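You operate a simulated robot arm through the tools that you are given. There is no shell and no other tool. Be economical: measure what you need, move in short steps, check, and stop when the job is done.

The job below is to be done with a simulated robot arm. You get a single attempt, and the scene is never put back.

TASK
Steam the roll in the round dish on low and put it away in the top clear drawer.
Fine: one press of the yellow button; switch off before lifting the glass lid; lid on the black mat; shut the drawer; leave the dial set. Where these are worked on the way, their far stop is far enough and under half their travel is too little: top clear drawer.
Where things are to end (x, y in the base frame): roll within 30 mm of [550, -200].

It is judged by the outcome, as a careful person would: the job done as asked, and still so three seconds after it is handed in. It fails if anything else is knocked over, pushed out of place, dropped, spilled or broken. Lids that push on must go on centred and level and be pressed home; caps that screw on are set level and turned clockwise until they are tight.

THE ROBOT
A 6-joint arm with a two-finger parallel gripper, fixed in place. Base frame: the origin is at the foot of the arm, x ahead of it, y to its left, z up. Readings come in mm, degrees, newtons and seconds.
With the tool pointing down near the work surface it reaches from about 260 to 680 mm from the base axis. Its first joint turns from -66.0 to 66.0 degrees. Payload 2.9 kg.
The TCP is the grasp point between the finger pads, 30 mm short of the fingertips. In the tool frame z runs along the fingers and y along their closing line. The gripper opens to 110 mm. The fingers are 20 mm wide and 10 mm thick; the gripper's body (48 by 112 mm) begins 55 mm behind the TCP.
Orientation is that of the tool frame in the base frame, as a unit quaternion [w, x, y, z]. With the fingers straight down and closing along the base's y, the tool's x points along the base's -x, its y along +y and its z along -z.

THE INTERFACE
- The arm moves only by the tool step_arm. Its argument "series" is a list of rows, each an object of numbers (a shift or turn left out is 0, a gripper value left out holds the last): "tx", "ty", "tz": the shift along the tool's x, y, z in cm; "ax", "ay", "az": the turn, a rotation vector about the tool's x, y, z in degrees. In form: [{"tx": .., "ty": .., "tz": .., "ax": .., "ay": .., "az": ..}, ...]. A call has 1 to 10 rows; each row is the pose to reach, as a shift and turn from the pose commanded when the call began, along the tool's axes at that moment. "jaw" is the finger opening in cm, from 0 to 11, set as the call begins (left out, the last holds). A row lasts 0.2 s, in which the tool goes at most 50 mm and 8.6 degrees; a call with a longer step from one row to the next is refused whole, and so is a gripper value outside its range. A pose out of reach is approached as far as the arm can. The call stops where the force on the tool passes 40 N (or 10 N more than at its start, if that is more) or the arm is blocked; 0.2 s more then pass. Each finger travels about 108 mm/s and halts on what it meets, pressing with about 21 N; the grip force reading is that of the motor and also rises with nothing between the fingers. The clock runs only during rows and for 0.2 s after the last one: add rows that repeat a pose to give the fingers time. It gives the time, the measured TCP pose, the force on the tool (base axes), the opening and the grip force at its end, in the units of the frame above (readings bear some noise), with the torque about the TCP (base axes, N m) and any sound that the robot's microphone picked up, and new pictures: "show" is both (left out), scene, wrist or none.
- Cameras (640 x 400 px; columns grow to the right, rows downward): "scene" is fixed at [83, 413.6, 1407.7]; the picture's right is [-0.80, -0.60, 0.00], its down [-0.24, 0.33, -0.91] and it looks along [0.55, -0.73, -0.41] (base axes); focal length 360 px, centre (320, 200). "wrist" rides on the gripper at [72, 17, -103] in the tool frame; the picture's right is [-0.23, 0.97, 0.00], its down [-0.76, -0.18, -0.62] and it looks along [-0.61, -0.14, 0.78] (tool axes); focal length 222 px, centre (320, 200). There is no depth. A picture from a camera that has moved, and an enlarged one, comes with that camera's place and axes in the base frame and with its lens. The place of the scene camera against the robot may be out by one fixed shift of up to 25 mm in any direction.
- inspect(camera, box): a new picture of the part [left, top, right, bottom] of that camera's present view, enlarged. No time passes.
- sign_off(): hands the job in; it is judged then, once.

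Go step by step. Nothing tells you positions but the pictures and the camera data: compare them with the known pose of the tool, close in by small moves and look again before you grip or let go. The budget is 120 turns and 200 pictures, counting those below and the enlarged ones. Unless the task says otherwise, let go and move clear before handing in, and close with one line.

The tools are called after "Emit:" as a command line: name --argument value ..., lists and objects as JSON in quotes. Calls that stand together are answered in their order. step_arm: Moves the arm, as the interface text tells. Its arguments: {"type":"object","properties":{"series":{"type":"array"},"jaw":{"type":"number"},"show":{"type":"string","enum":["both","scene","wrist","none"]}},"required":["series"]} The other tools are called the same way: inspect (camera, box) takes an enlarged picture of a part of a camera's view; sign_off () hands the job in.

At the start:

```text
t: 0.0
tool_pos: [351.5, 45.3, 1224.4]
orientation: [0.0, 0.0, 1.0, 0.001]
contact_force: [0.1, 0.0, -0.7]
moment: [-0.01, 0.01, -0.01]
opening: 109.9
gripper_force: 0.0
```

scene: 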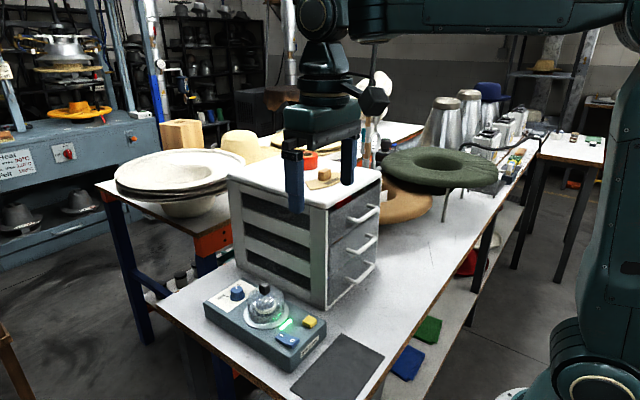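
wrist: 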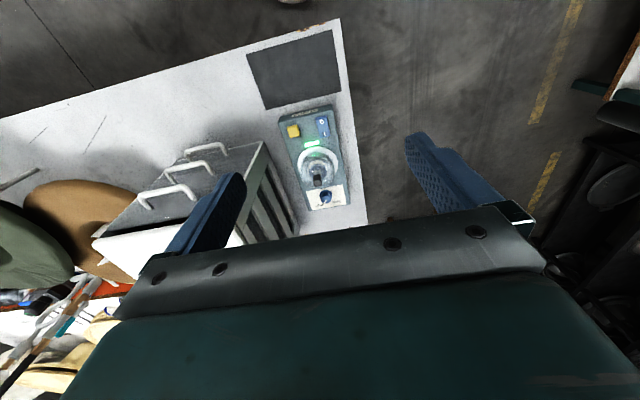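

I see a three-drawer clear cabinet, a steamer with dial, button, switch and glass-lidded dish, and a black mat. I'll enlarge both views before moving.

Emit:
inspect --camera "scene" --box '[190, 260, 350, 390]'

Emit:
inspect --camera "wrist" --box '[240, 30, 370, 220]'

Emit:
inspect --camera "scene" --box '[220, 130, 400, 310]'

```text
3.08 times, centred on (270, 325) of scene
camera zoom: at [83.0, 413.6, 1407.7], right [-0.8, -0.6, 0.0], down [-0.24, 0.33, -0.91], along [0.55, -0.73, -0.41], focal length 1106 px, centre (474, -185)
```

zoom: 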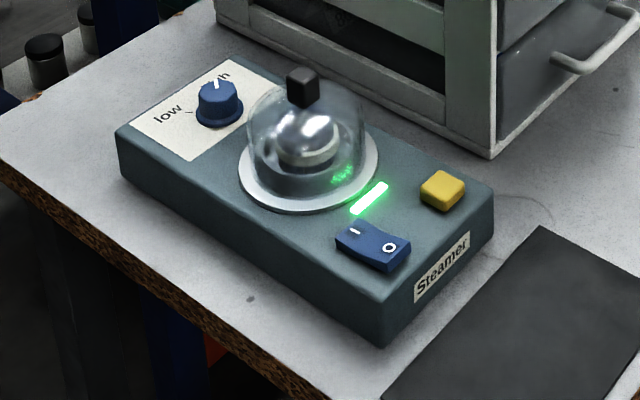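

```text
2.11 times, centred on (305, 125) of wrist
camera zoom: at [279.5, 61.6, 1327.8], right [0.23, 0.97, 0.0], down [0.76, -0.18, 0.62], along [0.61, -0.14, -0.78], focal length 468 px, centre (352, 358)
```

zoom: 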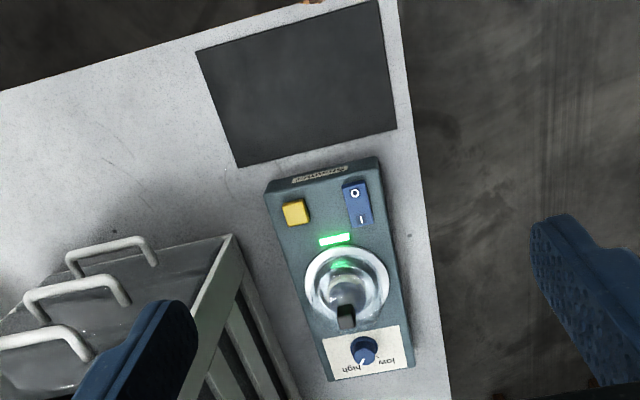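

```text
2.22 times, centred on (310, 220) of scene
camera zoom: at [83.0, 413.6, 1407.7], right [-0.8, -0.6, 0.0], down [-0.24, 0.33, -0.91], along [0.55, -0.73, -0.41], focal length 799 px, centre (342, 156)
```

zoom: 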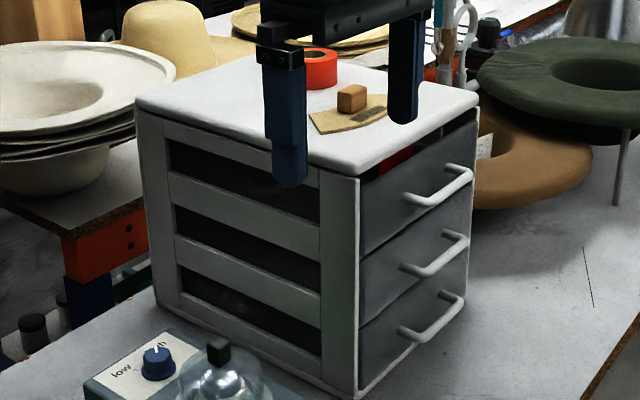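

Rough triangulation puts the table near z≈800, the steamer around (550, 0), and the cabinet front at x≈480 with its left side at y≈-135. I'll lower the arm for a closer view.

Emit:
step_arm --series '[{"tx": 0.5, "tz": 5}, {"tx": 1, "tz": 10}, {"tx": 2, "tz": 14}, {"tx": 2, "tz": 18}]' --jaw 4

```text
refused: row 1 steps farther than a row can; nothing moved
```

Emit:
step_arm --series '[{"tx": 0.5, "tz": 4.5}, {"tx": 1, "tz": 9}, {"tx": 2, "tz": 13.5}, {"tx": 2, "tz": 18}]' --jaw 4

```text
t: 1.0
tool_pos: [332.9, 45.0, 1043.5]
orientation: [0.001, 0.0, 1.0, 0.0]
contact_force: [-0.4, -0.2, 0.4]
moment: [0.03, 0.01, -0.01]
opening: 39.9
gripper_force: 0.0
camera wrist: at [260.3, 60.1, 1145.7], right [0.23, 0.97, 0.0], down [0.76, -0.18, 0.62], along [0.61, -0.14, -0.78], focal length 222 px, centre (320, 200)
```

scene: 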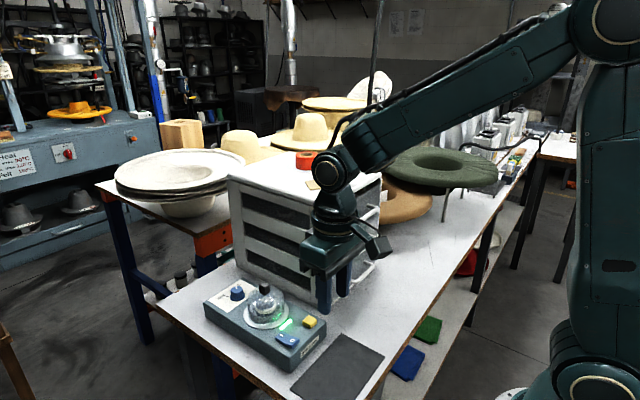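
wrist: 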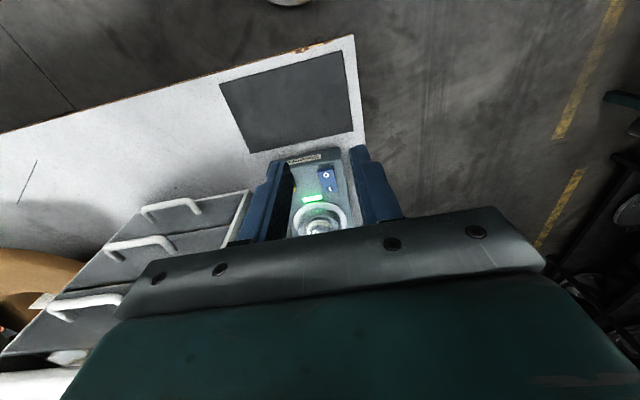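

The mat is near (352, -7), with table z≈760 and the steamer top near z≈840. I'll enlarge the switch and dial.

Emit:
inspect --camera "wrist" --box '[270, 140, 370, 240]'

Emit:
inspect --camera "scene" --box '[200, 270, 330, 370]'

```text
4.00 times, centred on (320, 190) of wrist
camera zoom: at [260.3, 60.1, 1145.7], right [0.23, 0.97, 0.0], down [0.76, -0.18, 0.62], along [0.61, -0.14, -0.78], focal length 888 px, centre (320, 240)
```

zoom: 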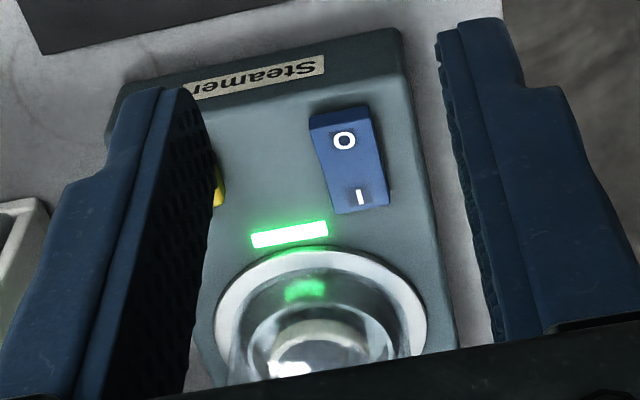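

```text
4.00 times, centred on (265, 320) of scene
camera zoom: at [83.0, 413.6, 1407.7], right [-0.8, -0.6, 0.0], down [-0.24, 0.33, -0.91], along [0.55, -0.73, -0.41], focal length 1438 px, centre (540, -280)
```

zoom: 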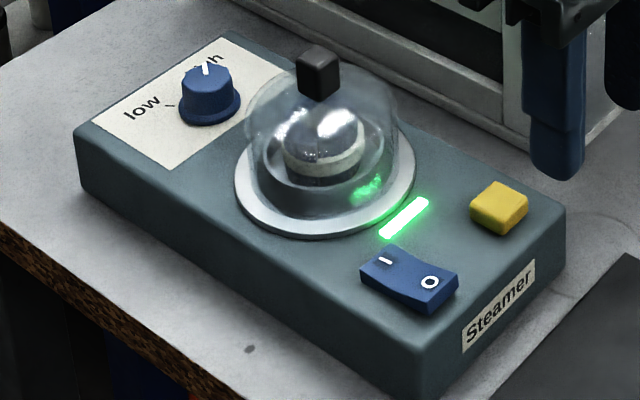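

The green light suggests power is on. I'll tilt the tool forward to see the dial and lid.

Emit:
step_arm --series '[{"ay": -8, "tz": -2}, {"ay": -16, "tz": -4}, {"ay": -24, "tz": -5}, {"ay": -24, "tz": -5}]' --jaw 11 --show "wrist"

```text
t: 2.0
tool_pos: [331.0, 45.3, 1092.7]
orientation: [0.209, -0.001, 0.978, 0.0]
contact_force: [0.0, -0.6, 0.3]
moment: [-0.01, -0.02, -0.01]
opening: 110.0
gripper_force: 0.0
camera wrist: at [223.9, 60.2, 1158.0], right [0.21, 0.97, 0.09], down [0.44, -0.18, 0.88], along [0.87, -0.14, -0.47], focal length 222 px, centre (320, 200)
```

wrist: 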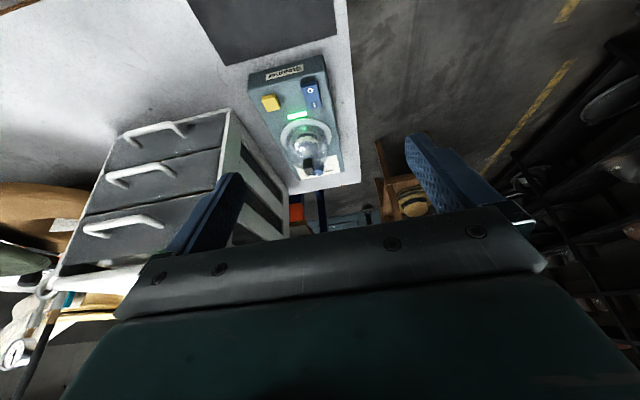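

Emit:
step_arm --series '[{"ay": 8, "tz": -1}, {"ay": 16, "tz": -2}, {"ay": 24, "tz": -2, "tx": -2}, {"ay": 24, "tz": -2, "tx": -6}, {"ay": 24, "tz": -2, "tx": -6}]' --show "wrist"

```text
t: 3.2
tool_pos: [378.1, 44.2, 1136.7]
orientation: [0.0, 0.0, 1.0, 0.0]
contact_force: [-0.4, 0.1, 0.6]
moment: [0.01, 0.0, -0.03]
opening: 110.2
gripper_force: 0.2
camera wrist: at [306.0, 60.4, 1239.4], right [0.23, 0.97, 0.0], down [0.76, -0.18, 0.62], along [0.61, -0.14, -0.78], focal length 222 px, centre (320, 200)
```

wrist: 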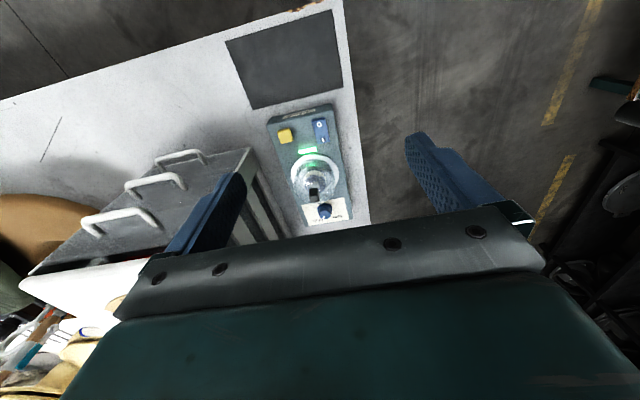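

Emit:
inspect --camera "wrist" --box '[255, 95, 375, 230]'

Emit:
inspect --camera "scene" --box '[225, 275, 285, 335]'

```text
2.96 times, centred on (315, 162) of wrist
camera zoom: at [306.0, 60.4, 1239.4], right [0.23, 0.97, 0.0], down [0.76, -0.18, 0.62], along [0.61, -0.14, -0.78], focal length 658 px, centre (335, 311)
```

zoom: 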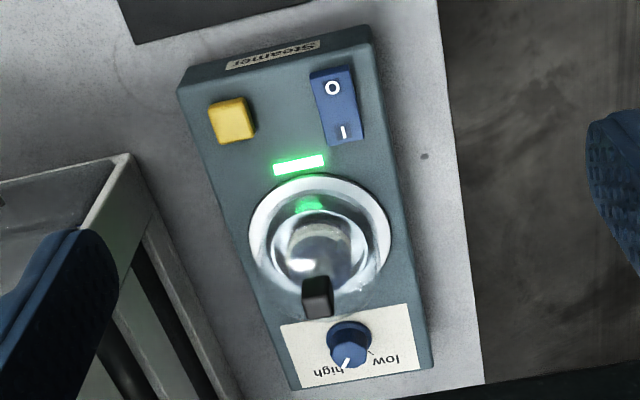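

```text
6.67 times, centred on (255, 305) of scene
camera zoom: at [83.0, 413.6, 1407.7], right [-0.8, -0.6, 0.0], down [-0.24, 0.33, -0.91], along [0.55, -0.73, -0.41], focal length 2397 px, centre (753, -500)
```

zoom: 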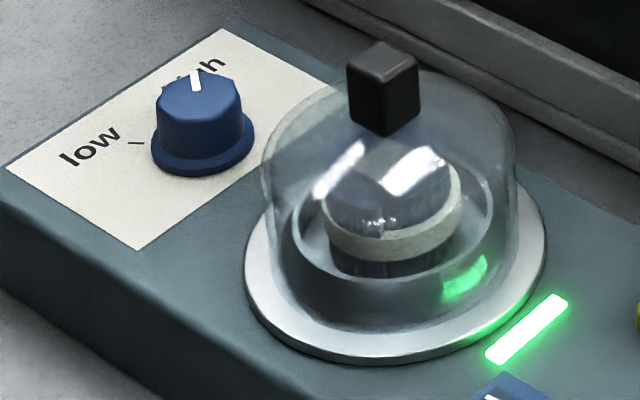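

The dial reads high and low lies counter-clockwise from it, seen from above. I'll move in above the dial at roughly (650, -8).

Emit:
step_arm --series '[{"tx": -4, "ty": -0.7}, {"tx": -8.5, "ty": -1.4}, {"tx": -13, "ty": -2.1}, {"tx": -17, "ty": -3}, {"tx": -20, "ty": -4, "tz": 2}, {"tx": -21, "ty": -4.5, "tz": 6}, {"tx": -21, "ty": -4.5, "tz": 10}, {"tx": -21, "ty": -4.5, "tz": 10}]' --jaw 5

```text
t: 5.0
tool_pos: [587.1, 0.6, 1035.0]
orientation: [-0.001, 0.0, 1.0, -0.001]
contact_force: [0.7, -0.6, -0.2]
moment: [-0.02, 0.02, 0.03]
opening: 50.0
gripper_force: 0.1
camera wrist: at [515.1, 16.3, 1137.8], right [0.23, 0.97, 0.0], down [0.76, -0.18, 0.62], along [0.61, -0.14, -0.78], focal length 222 px, centre (320, 200)
```

scene: 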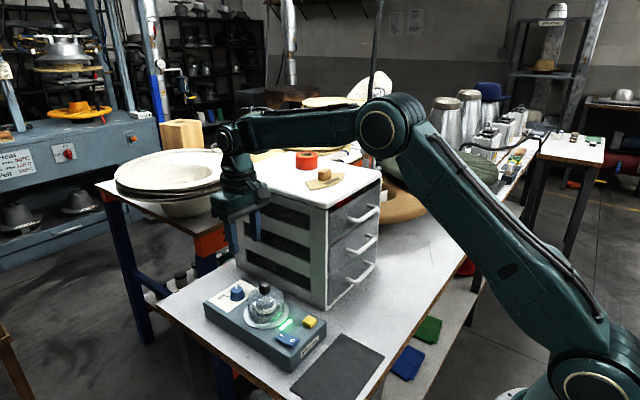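
wrist: 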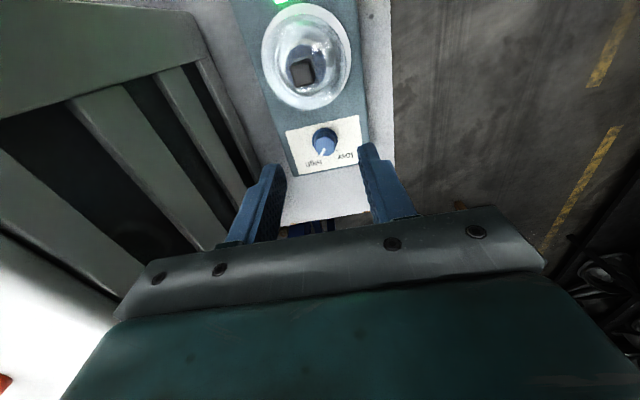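

Emit:
inspect --camera "wrist" --box '[240, 0, 400, 200]'

```text
2.00 times, centred on (320, 100) of wrist
camera zoom: at [515.1, 16.3, 1137.8], right [0.23, 0.97, 0.0], down [0.76, -0.18, 0.62], along [0.61, -0.14, -0.78], focal length 444 px, centre (320, 400)
```

zoom: 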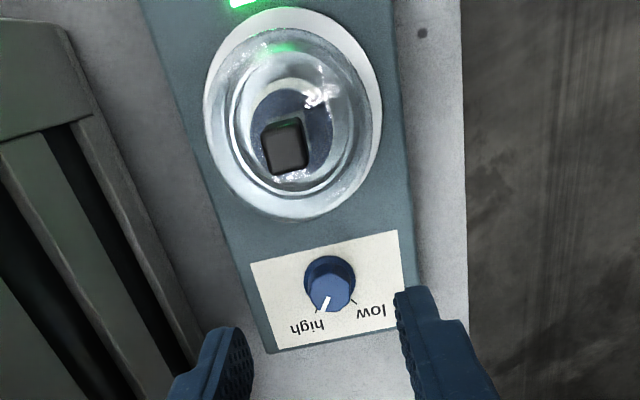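

From two views the table is at z≈800, the box top at ≈848, the dial at ≈(635, -4), the dish at ≈(541, -5) and the lid knob's top at ≈910. The steamer looks aligned with the base axes. I'll hover over the dial, pre-turned +30°.

Emit:
step_arm --series '[{"tx": -2.5, "ty": -0.2, "az": 8}, {"tx": -4.8, "ty": -0.46, "az": 16}, {"tx": -4.8, "ty": -0.46, "tz": 3, "az": 24}, {"tx": -4.8, "ty": -0.46, "tz": 7, "az": 30}, {"tx": -4.8, "ty": -0.46, "tz": 10.5, "az": 30}, {"tx": -4.8, "ty": -0.46, "tz": 10.5, "az": 30}]' --jaw 5

```text
t: 6.4
tool_pos: [637.4, -3.0, 932.3]
orientation: [0.0, 0.261, 0.965, 0.001]
contact_force: [-0.2, -0.4, -0.2]
moment: [0.0, 0.01, 0.0]
opening: 50.1
gripper_force: 0.1
camera wrist: at [583.8, 45.6, 1035.3], right [0.68, 0.73, 0.0], down [0.57, -0.54, 0.62], along [0.45, -0.43, -0.78], focal length 222 px, centre (320, 200)
```

scene: 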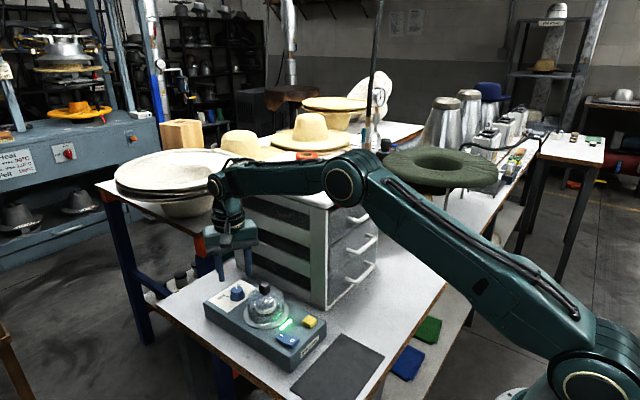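
wrist: 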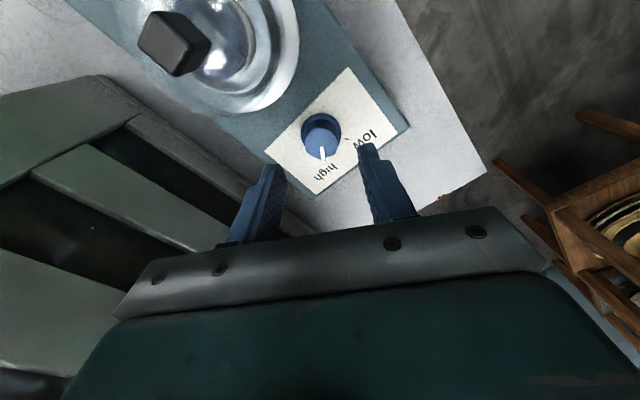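

Emit:
inspect --camera "wrist" --box '[260, 70, 410, 210]'

```text
2.86 times, centred on (335, 140) of wrist
camera zoom: at [583.8, 45.6, 1035.3], right [0.68, 0.73, 0.0], down [0.57, -0.54, 0.62], along [0.45, -0.43, -0.78], focal length 635 px, centre (277, 371)
```

zoom: 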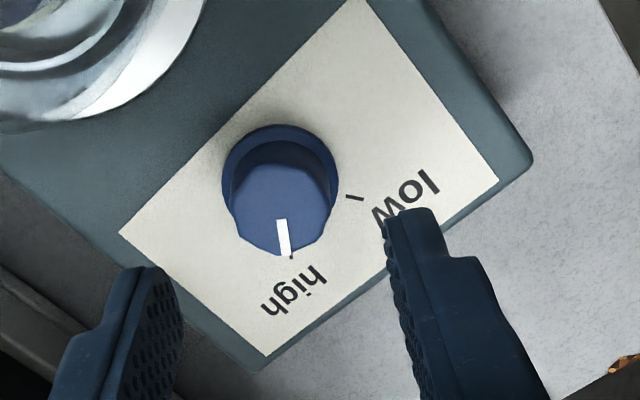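

The dial is at (636, -4), with the pointer near -40° and the low tick near +28°. I'll descend, grip it, and check.

Emit:
step_arm --series '[{"tx": 0.05, "ty": -0.1, "tz": 2.3}, {"tx": 0.05, "ty": -0.1, "tz": 4.6}, {"tx": 0.05, "ty": -0.1, "tz": 4.6}]' --jaw 5

Emit:
step_arm --series '[{}, {}, {}]' --jaw 1.5 --show "wrist"

```text
t: 7.2
tool_pos: [635.9, -5.2, 884.9]
orientation: [0.001, 0.259, 0.966, 0.0]
contact_force: [0.9, -0.4, -0.1]
moment: [-0.03, -0.01, -0.01]
opening: 49.9
gripper_force: 0.1
camera wrist: at [582.6, 44.0, 988.5], right [0.68, 0.73, 0.0], down [0.57, -0.53, 0.62], along [0.45, -0.43, -0.78], focal length 222 px, centre (320, 200)
```

scene: 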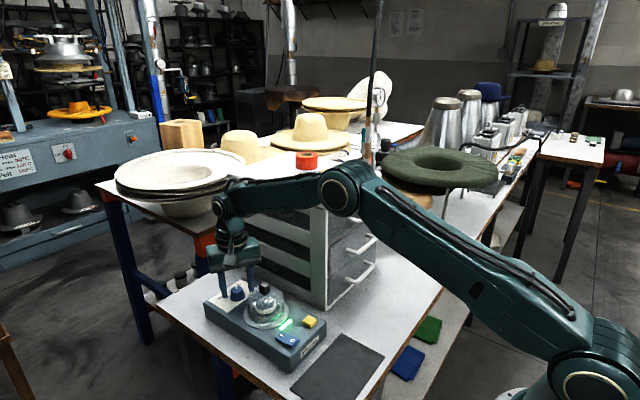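
wrist: 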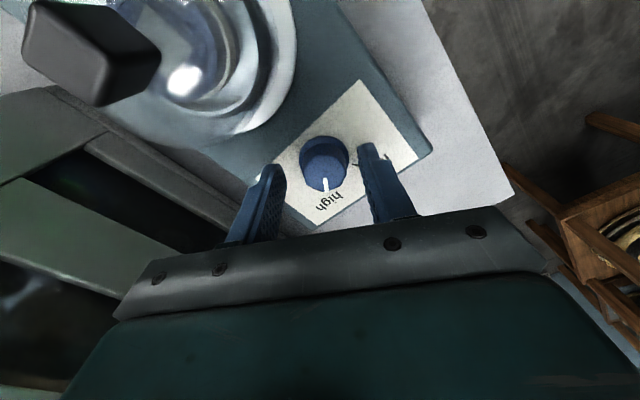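

```text
t: 8.0
tool_pos: [637.9, -3.9, 886.5]
orientation: [0.0, 0.257, 0.966, 0.0]
contact_force: [12.7, 15.8, -7.5]
moment: [0.28, -0.86, 0.13]
opening: 28.3
gripper_force: 44.7
camera wrist: at [583.0, 45.6, 988.4], right [0.68, 0.73, 0.0], down [0.57, -0.53, 0.62], along [0.46, -0.42, -0.78], focal length 222 px, centre (320, 200)
```

wrist: 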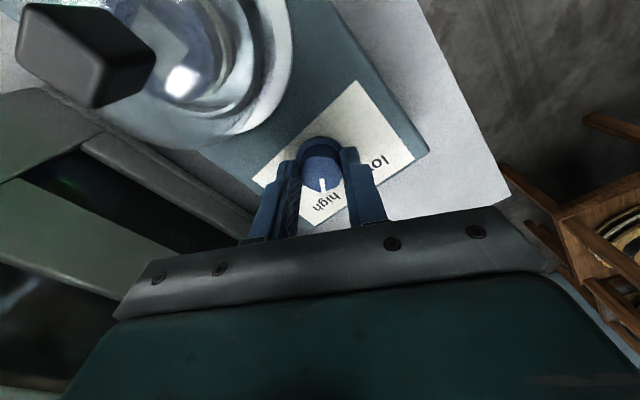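

The knob is gripped at 28 mm with a slight side load. I'll recentre by 2 mm and look at the load.

Emit:
step_arm --series '[{"ty": 0.2}, {"ty": 0.25}]' --show "none"

```text
t: 8.6
tool_pos: [637.1, -3.4, 887.3]
orientation: [0.0, 0.26, 0.966, 0.0]
contact_force: [12.7, 4.0, -9.7]
moment: [-0.08, -0.86, 0.38]
opening: 28.4
gripper_force: 44.9
```

Emit:
step_arm --series '[{"az": -8}, {"az": -16}, {"az": -24}, {"az": -32}, {"az": -40}, {"az": -48}, {"az": -56}, {"az": -62}, {"az": -66}, {"az": -66}]' --show "wrist"

```text
t: 10.8
tool_pos: [637.8, -7.7, 886.6]
orientation: [0.002, -0.305, 0.952, -0.001]
contact_force: [16.7, -29.2, -11.5]
moment: [-0.8, -0.57, -0.07]
opening: 28.6
gripper_force: 45.4
camera wrist: at [568.8, -36.3, 988.6], right [-0.38, 0.92, 0.0], down [0.72, 0.3, 0.62], along [0.58, 0.24, -0.78], focal length 222 px, centre (320, 200)
```

wrist: 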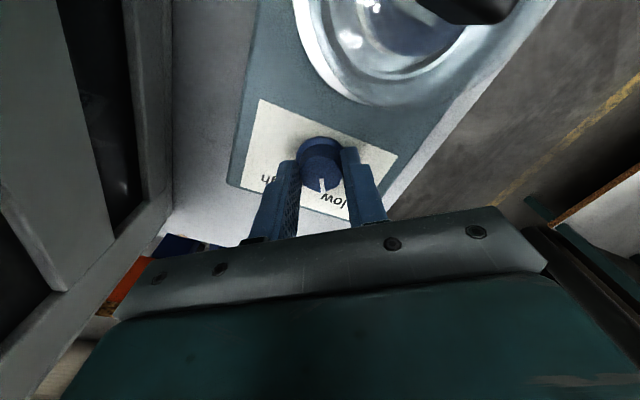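

Emit:
step_arm --series '[{"ty": -0.3}, {"ty": -0.4}, {"ty": -0.4}]' --show "none"

Emit:
inspect --camera "wrist" --box '[240, 90, 410, 220]'

```text
t: 11.6
tool_pos: [638.3, -6.6, 885.2]
orientation: [-0.003, -0.309, 0.951, 0.001]
contact_force: [-6.0, -18.6, -3.1]
moment: [-0.63, 0.5, 0.01]
opening: 28.6
gripper_force: 45.2
```

```text
3.08 times, centred on (325, 155) of wrist
camera zoom: at [570.2, -36.9, 989.2], right [-0.39, 0.92, 0.0], down [0.72, 0.3, 0.62], along [0.57, 0.24, -0.79], focal length 684 px, centre (305, 338)
```

zoom: 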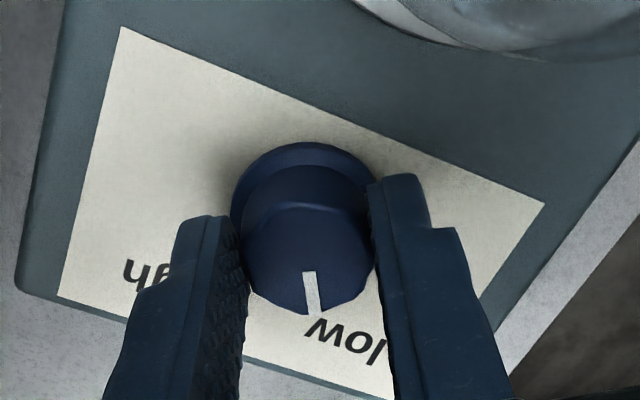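

The pointer now appears to face low. I'll release, rise and check.

Emit:
step_arm --series '[{}, {}, {"tz": -4}, {"tz": -6}, {"tz": -6}]' --jaw 5 --show "both"

Emit:
inspect --camera "wrist" --box '[250, 60, 400, 190]'

Emit:
inspect --camera "scene" --box '[200, 270, 330, 370]'

```text
t: 12.8
tool_pos: [638.5, -4.1, 944.8]
orientation: [0.0, -0.309, 0.951, 0.0]
contact_force: [0.3, -0.7, 0.8]
moment: [-0.04, 0.01, -0.01]
opening: 50.0
gripper_force: 0.0
camera wrist: at [570.8, -34.7, 1048.7], right [-0.39, 0.92, 0.0], down [0.72, 0.3, 0.62], along [0.57, 0.24, -0.78], focal length 222 px, centre (320, 200)
```

scene: 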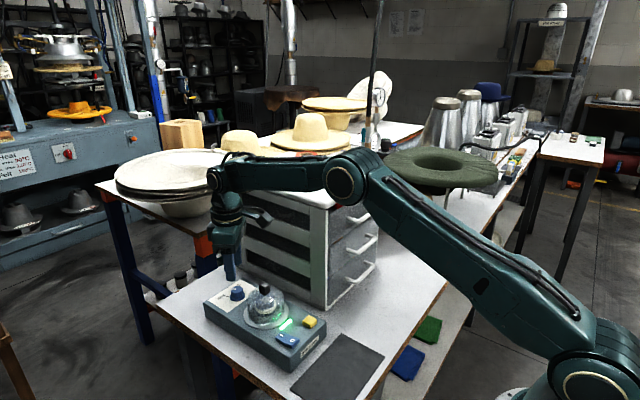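
wrist: 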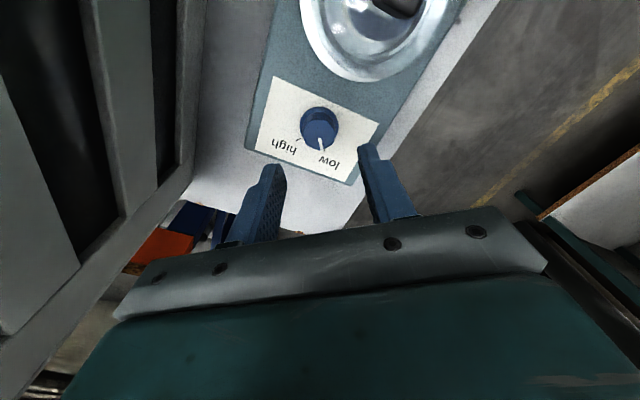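

```text
3.08 times, centred on (325, 125) of wrist
camera zoom: at [570.8, -34.7, 1048.7], right [-0.39, 0.92, 0.0], down [0.72, 0.3, 0.62], along [0.57, 0.24, -0.78], focal length 684 px, centre (305, 431)
```

zoom: 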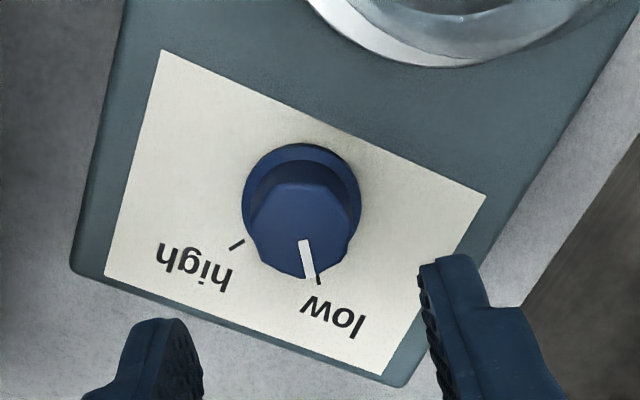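

```text
4.00 times, centred on (265, 320) of scene
camera zoom: at [83.0, 413.6, 1407.7], right [-0.8, -0.6, 0.0], down [-0.24, 0.33, -0.91], along [0.55, -0.73, -0.41], focal length 1438 px, centre (540, -280)
```

zoom: 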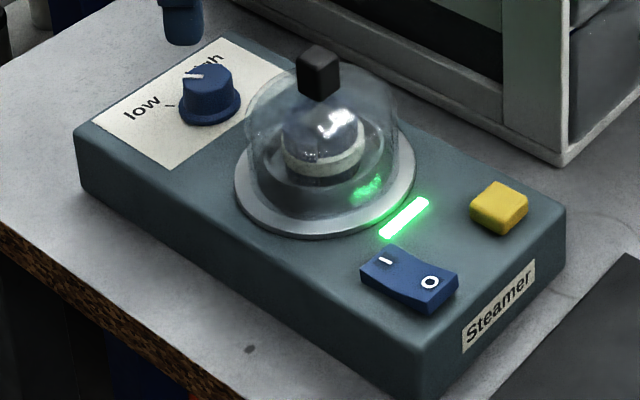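

Emit:
inspect --camera "wrist" --box '[295, 95, 350, 160]'

Emit:
inspect --camera "scene" --box '[220, 275, 260, 310]'

```text
6.15 times, centred on (322, 128) of wrist
camera zoom: at [570.8, -34.7, 1048.7], right [-0.39, 0.92, 0.0], down [0.72, 0.3, 0.62], along [0.57, 0.24, -0.78], focal length 1367 px, centre (305, 646)
```

zoom: 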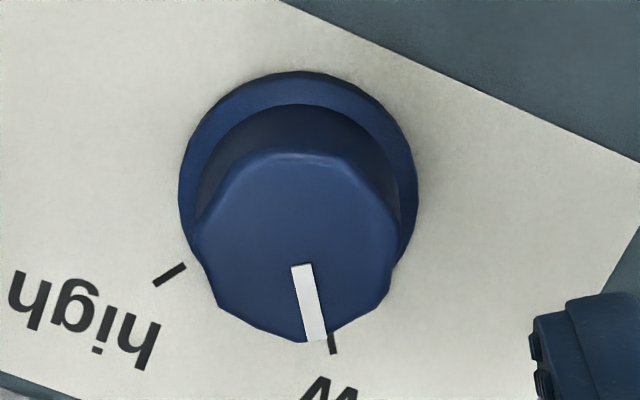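

```text
11.43 times, centred on (240, 292) of scene
camera zoom: at [83.0, 413.6, 1407.7], right [-0.8, -0.6, 0.0], down [-0.24, 0.33, -0.91], along [0.55, -0.73, -0.41], focal length 4109 px, centre (1234, -857)
```

zoom: 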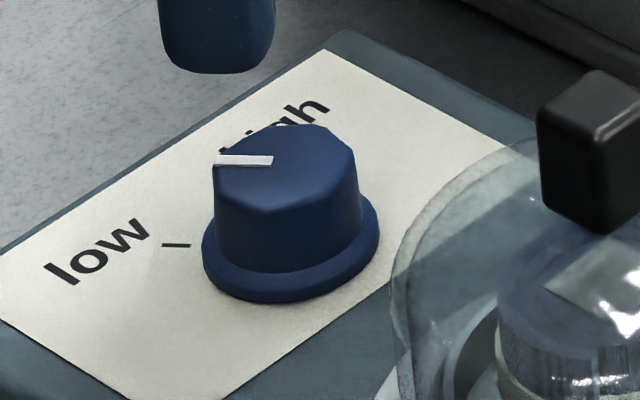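

The dial is aligned with low, its pointer parallel to the tick, and the steamer hasn't moved. Next I'll rise, square up and head over to the yellow button at ≈(447, -35).

Emit:
step_arm --series '[{"tz": -3, "az": 8}, {"tz": -6, "az": 16}, {"tz": -7, "az": 24}, {"tz": -7, "az": 32}, {"tz": -7, "az": 36}, {"tz": -7, "az": 36}]' --jaw 0 --show "none"

Emit:
step_arm --series '[{"tx": 4.5}, {"tx": 9}, {"tx": 13.5, "ty": -1}, {"tx": 17, "ty": -2}, {"tx": 19.1, "ty": -3.1}, {"tx": 19.1, "ty": -3.1, "tz": 4}, {"tx": 19.1, "ty": -3.1, "tz": 7}, {"tx": 19.1, "ty": -3.1, "tz": 7}]' --jaw 0 --show "both"

```text
t: 14.2
tool_pos: [638.3, -5.9, 1016.5]
orientation: [0.0, 0.0, 1.0, 0.001]
contact_force: [-0.3, 0.1, -0.2]
moment: [-0.01, 0.05, 0.0]
opening: 0.4
gripper_force: 21.0
```

```text
t: 16.0
tool_pos: [447.4, -33.7, 944.6]
orientation: [0.001, 0.0, 1.0, -0.001]
contact_force: [-0.2, -0.6, -0.4]
moment: [0.02, 0.0, 0.0]
opening: 0.0
gripper_force: 20.9
camera wrist: at [375.7, -19.3, 1047.5], right [0.23, 0.97, 0.0], down [0.76, -0.18, 0.62], along [0.61, -0.14, -0.78], focal length 222 px, centre (320, 200)
```

scene: 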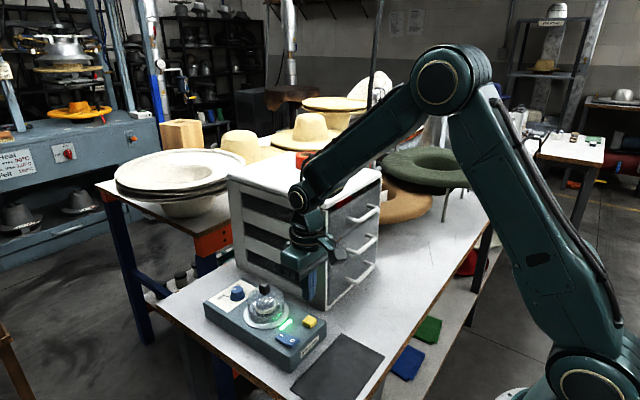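
wrist: 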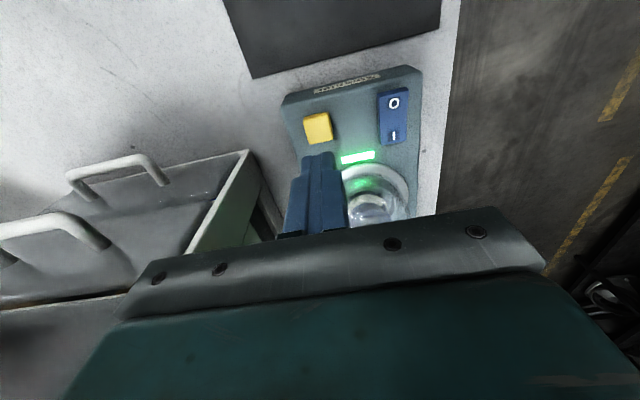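

The button is at ≈(446, -38). I'll come down to just above it and check the alignment.

Emit:
step_arm --series '[{"tx": 0.15, "ty": -0.4, "tz": 2}, {"tx": 0.15, "ty": -0.4, "tz": 4.2}, {"tx": 0.15, "ty": -0.4, "tz": 4.2}]' --show "wrist"

Emit:
inspect --camera "wrist" --box '[240, 80, 440, 230]'

Emit:
inspect --camera "scene" --box '[260, 270, 350, 360]'

```text
t: 16.8
tool_pos: [445.0, -39.8, 903.1]
orientation: [-0.001, 0.0, 1.0, 0.0]
contact_force: [-1.1, 0.2, 0.4]
moment: [-0.01, 0.0, -0.01]
opening: 0.1
gripper_force: 21.3
camera wrist: at [373.8, -24.5, 1006.1], right [0.23, 0.97, 0.0], down [0.76, -0.18, 0.62], along [0.61, -0.14, -0.78], focal length 222 px, centre (320, 200)
```

wrist: 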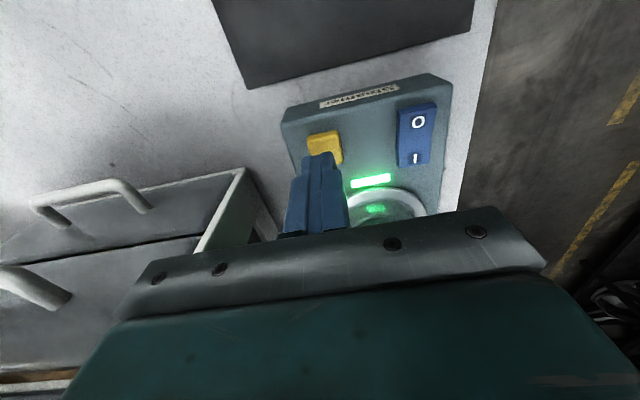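

```text
2.67 times, centred on (340, 155) of wrist
camera zoom: at [373.8, -24.5, 1006.1], right [0.23, 0.97, 0.0], down [0.76, -0.18, 0.62], along [0.61, -0.14, -0.78], focal length 592 px, centre (267, 320)
```

zoom: 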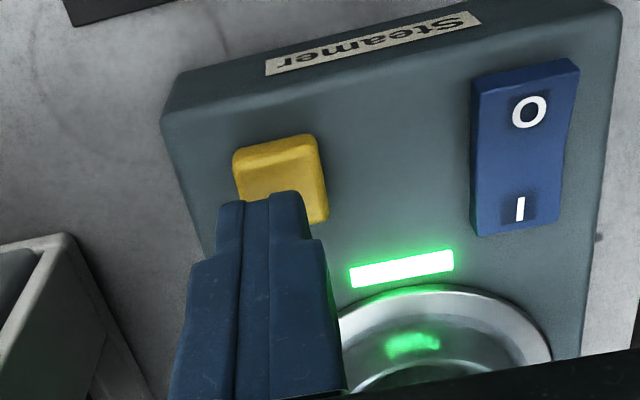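

```text
4.44 times, centred on (305, 315) of scene
camera zoom: at [83.0, 413.6, 1407.7], right [-0.8, -0.6, 0.0], down [-0.24, 0.33, -0.91], along [0.55, -0.73, -0.41], focal length 1598 px, centre (387, -311)
```

zoom: 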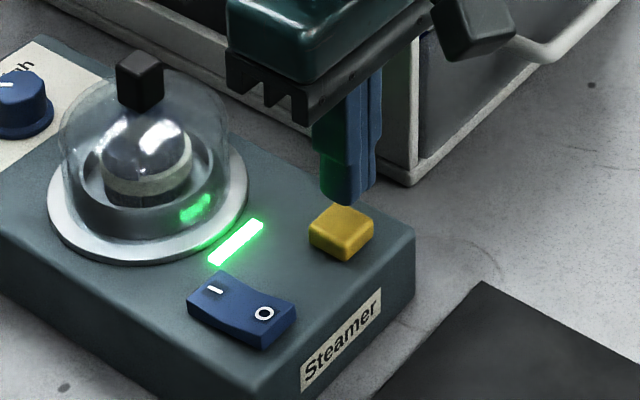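

The button centre is at ≈(445, -37), directly below the tips at 873. I'll press once, slowly.

Emit:
step_arm --series '[{"ty": 0.25, "tz": 0.8}, {"ty": 0.25, "tz": 1.2}, {"ty": 0.25, "tz": 1.5}, {"ty": 0.25, "tz": 1.8}, {"ty": 0.25, "tz": 2.0}]' --show "scene"

```text
t: 18.0
tool_pos: [446.4, -37.4, 886.0]
orientation: [0.0, 0.001, 1.0, 0.0]
contact_force: [0.7, -0.1, 1.8]
moment: [0.0, 0.01, 0.01]
opening: 0.0
gripper_force: 21.6
heard: click
```

scene: 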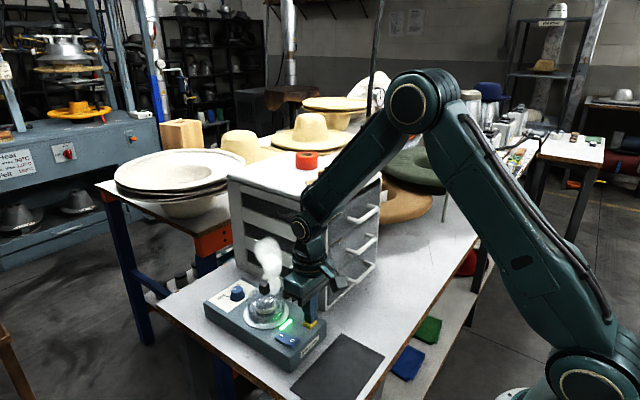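

A click, and steam is rising. I'll retract and watch.

Emit:
step_arm --series '[{"tz": -3}, {"tz": -6}, {"tz": -8}, {"tz": -8}, {"tz": -8}]' --show "wrist"

```text
t: 19.2
tool_pos: [445.0, -38.8, 965.0]
orientation: [0.0, 0.001, 1.0, 0.0]
contact_force: [-0.2, 0.7, 0.2]
moment: [0.04, -0.01, 0.0]
opening: 0.4
gripper_force: 21.3
camera wrist: at [374.3, -22.9, 1067.5], right [0.23, 0.97, 0.0], down [0.76, -0.18, 0.62], along [0.61, -0.14, -0.78], focal length 222 px, centre (320, 200)
```

wrist: 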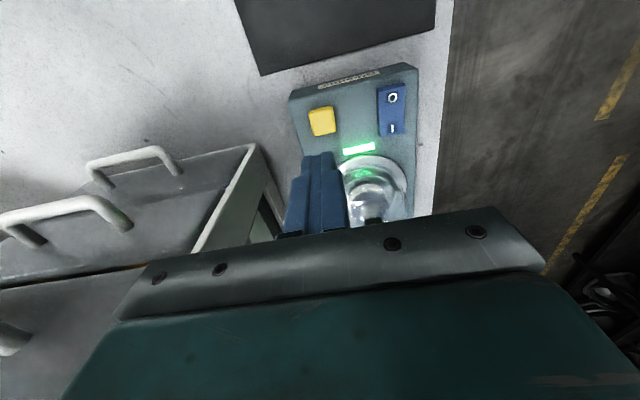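

The button worked. While it steams, I'll move back to look at the cabinet front and check progress.

Emit:
step_arm --series '[{"tx": 3, "tz": -3.5}, {"tx": 6, "tz": -7}, {"tx": 9, "tz": -10.5}, {"tx": 12, "tz": -14, "ty": -1}, {"tx": 14, "tz": -17, "ty": -3.5}, {"tx": 15, "tz": -20, "ty": -7}, {"tx": 15, "tz": -22, "ty": -10}, {"tx": 15, "tz": -22, "ty": -10}]' --show "both"

```text
t: 21.0
tool_pos: [294.4, -140.1, 1184.6]
orientation: [0.0, 0.0, 1.0, 0.0]
contact_force: [0.4, 0.1, 0.1]
moment: [0.03, 0.0, 0.01]
opening: 0.0
gripper_force: 21.0
camera wrist: at [223.1, -124.2, 1286.9], right [0.23, 0.97, 0.0], down [0.76, -0.18, 0.62], along [0.61, -0.14, -0.78], focal length 222 px, centre (320, 200)
```

scene: 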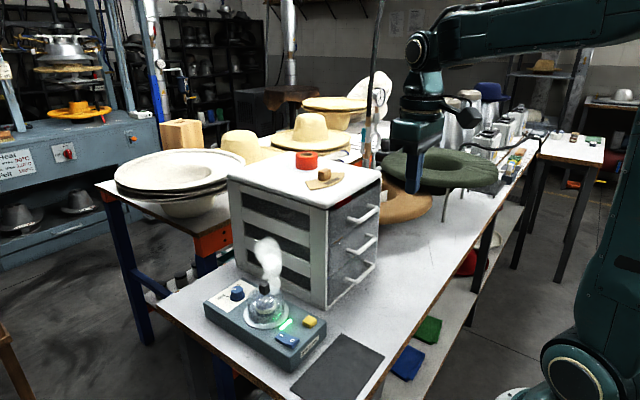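
wrist: 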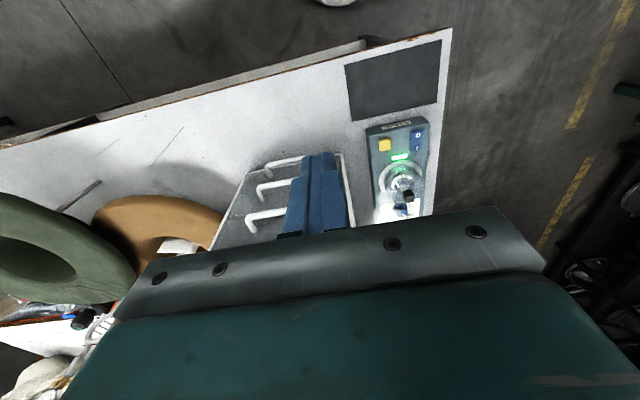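

Emit:
inspect --camera "wrist" --box '[200, 130, 360, 260]'

Emit:
inspect --camera "scene" --box '[220, 130, 400, 310]'

```text
3.08 times, centred on (280, 195) of wrist
camera zoom: at [223.1, -124.2, 1286.9], right [0.23, 0.97, 0.0], down [0.76, -0.18, 0.62], along [0.61, -0.14, -0.78], focal length 684 px, centre (443, 215)
```

zoom: 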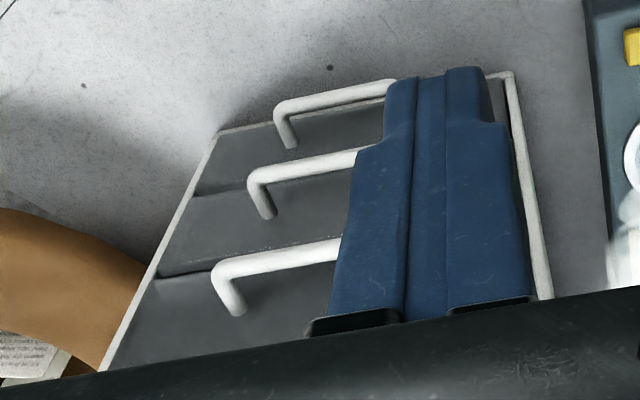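

```text
2.22 times, centred on (310, 220) of scene
camera zoom: at [83.0, 413.6, 1407.7], right [-0.8, -0.6, 0.0], down [-0.24, 0.33, -0.91], along [0.55, -0.73, -0.41], focal length 799 px, centre (342, 156)
```

zoom: 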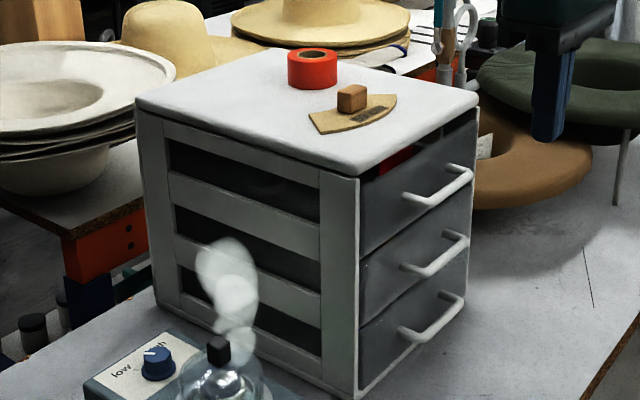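

Measured: cabinet front x≈477, y from -133 to -374, top z≈1080. The top handle bar is at about x≈445, y≈-253, z≈1015. I'll turn the gripper 90° to straddle the bar, moving in high first.

Emit:
step_arm --series '[{"az": 8.5, "ty": -1.5}, {"az": 17, "ty": -3}, {"az": 25.5, "ty": -4.5}, {"az": 34, "ty": -6}, {"az": 42.5, "ty": -8}, {"az": 51, "ty": -10}, {"az": 59.5, "ty": -11.5}, {"az": 68, "ty": -11.5}, {"az": 76.5, "ty": -11.5}, {"az": 85, "ty": -11.5}]' --jaw 4 --show "none"

Emit:
step_arm --series '[{"az": 5}, {"az": 5}]' --show "none"

Emit:
step_arm --series '[{"ax": -8, "ty": 3, "tz": 1}, {"ax": -16, "ty": 6, "tz": 2}, {"ax": -22, "ty": 8, "tz": 4}, {"ax": -22, "ty": 9.5, "tz": 6}, {"ax": -22, "ty": 9.5, "tz": 6}]' --show "both"

```text
t: 23.2
tool_pos: [295.8, -252.5, 1184.8]
orientation: [-0.001, 0.677, 0.736, 0.0]
contact_force: [-0.2, -0.7, 0.7]
moment: [-0.02, 0.03, 0.03]
opening: 39.9
gripper_force: 0.0
```

```text
t: 23.8
tool_pos: [296.6, -253.7, 1184.6]
orientation: [-0.001, 0.707, 0.707, 0.0]
contact_force: [0.2, 0.3, -0.5]
moment: [-0.02, -0.01, -0.02]
opening: 39.9
gripper_force: 0.1
```

```text
t: 25.0
tool_pos: [391.5, -251.9, 1123.6]
orientation: [0.135, 0.694, 0.694, 0.136]
contact_force: [0.8, 0.5, -0.3]
moment: [0.01, -0.01, 0.01]
opening: 40.0
gripper_force: 0.1
camera wrist: at [368.7, -180.3, 1226.2], right [0.9, -0.23, 0.37], down [-0.4, -0.76, 0.51], along [0.16, -0.61, -0.78], focal length 222 px, centre (320, 200)
```

scene: 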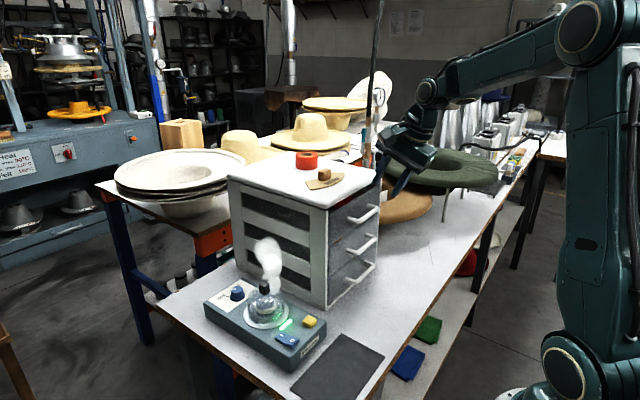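
wrist: 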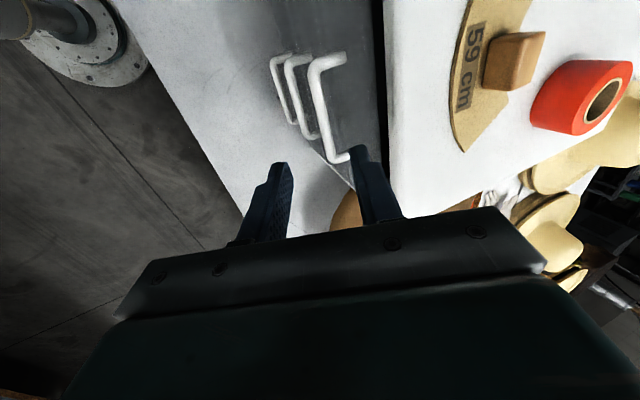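

The bar runs from y≈-205 to -297 at x≈441. I'll approach along the tilted axis with the jaw narrowed.

Emit:
step_arm --series '[{"ty": 0.6, "tz": 2}, {"ty": 0.6, "tz": 5}, {"ty": 0.6, "tz": 7}, {"ty": 0.6, "tz": 7}]' --jaw 2.8 --show "wrist"

Emit:
inspect --camera "wrist" --box '[240, 30, 440, 230]'

```text
t: 26.0
tool_pos: [422.9, -251.4, 1061.8]
orientation: [0.135, 0.694, 0.694, 0.136]
contact_force: [-0.6, -0.5, -0.1]
moment: [-0.02, 0.0, -0.01]
opening: 28.1
gripper_force: 0.1
camera wrist: at [400.5, -180.6, 1163.7], right [0.9, -0.23, 0.36], down [-0.4, -0.76, 0.51], along [0.16, -0.61, -0.78], focal length 222 px, centre (320, 200)
```

wrist: 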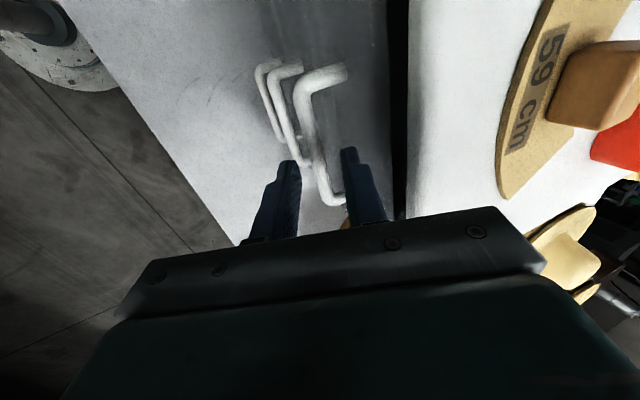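

```text
2.00 times, centred on (340, 130) of wrist
camera zoom: at [400.5, -180.6, 1163.7], right [0.9, -0.23, 0.36], down [-0.4, -0.76, 0.51], along [0.16, -0.61, -0.78], focal length 444 px, centre (280, 340)
```

zoom: 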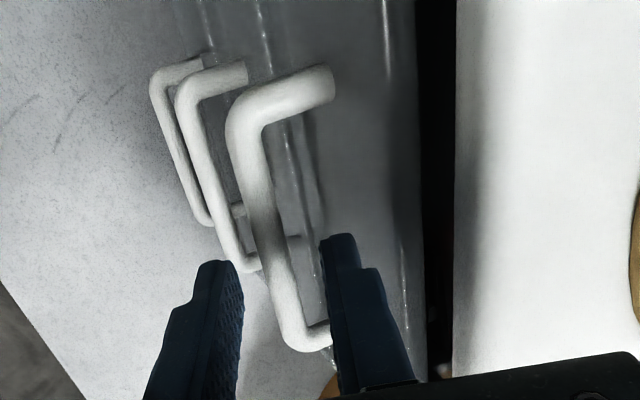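

Emit:
step_arm --series '[{"ty": -0.18, "tz": 1.5}, {"ty": -0.18, "tz": 3}, {"ty": -0.18, "tz": 4.1}, {"ty": -0.18, "tz": 4.1}]' --show "wrist"

```text
t: 27.0
tool_pos: [435.1, -252.8, 1025.0]
orientation: [0.137, 0.695, 0.693, 0.135]
contact_force: [-23.9, -2.4, 22.7]
moment: [-0.01, -0.26, -0.06]
opening: 21.4
gripper_force: 0.1
camera wrist: at [413.2, -181.6, 1126.7], right [0.9, -0.23, 0.37], down [-0.4, -0.76, 0.51], along [0.16, -0.61, -0.78], focal length 222 px, centre (320, 200)
```

wrist: 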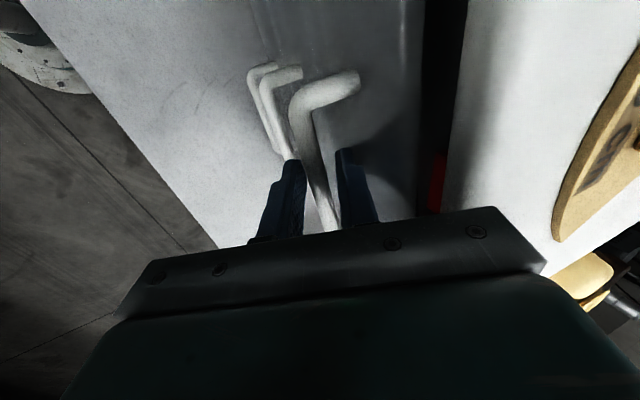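

The rear fingertip touches the drawer front, so I'll ease back slightly and close on the bar.

Emit:
step_arm --series '[{"tz": -0.4}, {"tz": -0.5}, {"tz": -0.5}]' --jaw 0.4 --show "wrist"

```text
t: 27.8
tool_pos: [434.1, -250.9, 1024.9]
orientation: [0.128, 0.695, 0.695, 0.135]
contact_force: [-0.7, 4.2, -35.3]
moment: [-0.01, 0.03, 0.51]
opening: 10.6
gripper_force: 44.7
camera wrist: at [412.1, -180.1, 1127.6], right [0.91, -0.23, 0.36], down [-0.39, -0.77, 0.51], along [0.16, -0.6, -0.78], focal length 222 px, centre (320, 200)
```

wrist: 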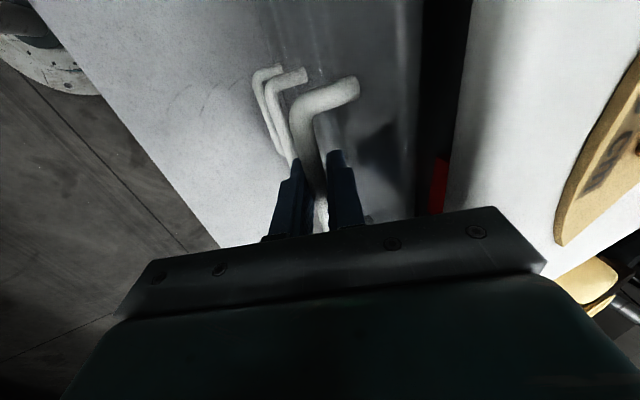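

The bar is gripped at 10.6 mm. I'll relieve the vertical load, then pull straight along -x.

Emit:
step_arm --series '[{"tz": 0.25}, {"tz": 0.25}]' --show "none"

Emit:
step_arm --series '[{"ty": -0.93, "tz": -0.375}, {"ty": -1.86, "tz": -0.75}, {"ty": -3.72, "tz": -1.5}, {"ty": -5.58, "tz": -2.25}, {"ty": -7.44, "tz": -3.0}]' --show "both"

```text
t: 28.4
tool_pos: [436.5, -251.0, 1025.6]
orientation: [0.133, 0.693, 0.695, 0.136]
contact_force: [-0.3, 14.2, -17.9]
moment: [0.82, 0.04, 0.72]
opening: 10.4
gripper_force: 45.0
```

```text
t: 29.6
tool_pos: [355.8, -251.4, 1025.8]
orientation: [0.133, 0.694, 0.694, 0.136]
contact_force: [0.8, 25.0, -14.3]
moment: [-0.52, 0.01, 0.2]
opening: 10.4
gripper_force: 44.9
camera wrist: at [333.5, -180.0, 1127.5], right [0.9, -0.23, 0.36], down [-0.4, -0.76, 0.51], along [0.16, -0.6, -0.78], focal length 222 px, centre (320, 200)
```

scene: 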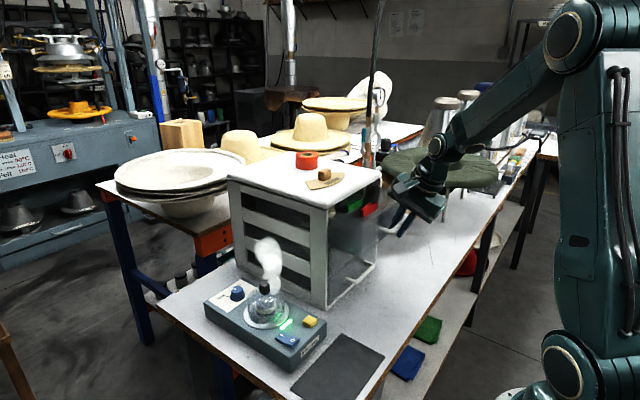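
wrist: 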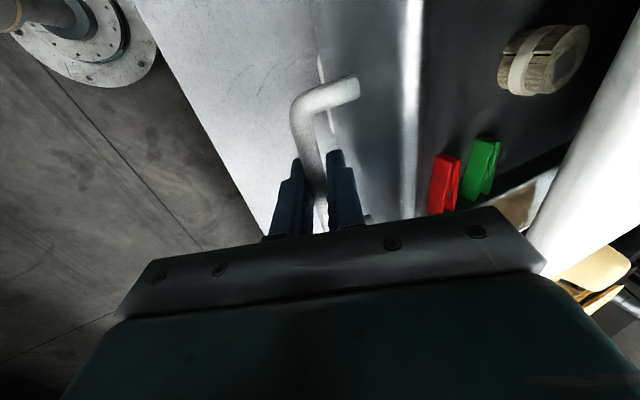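

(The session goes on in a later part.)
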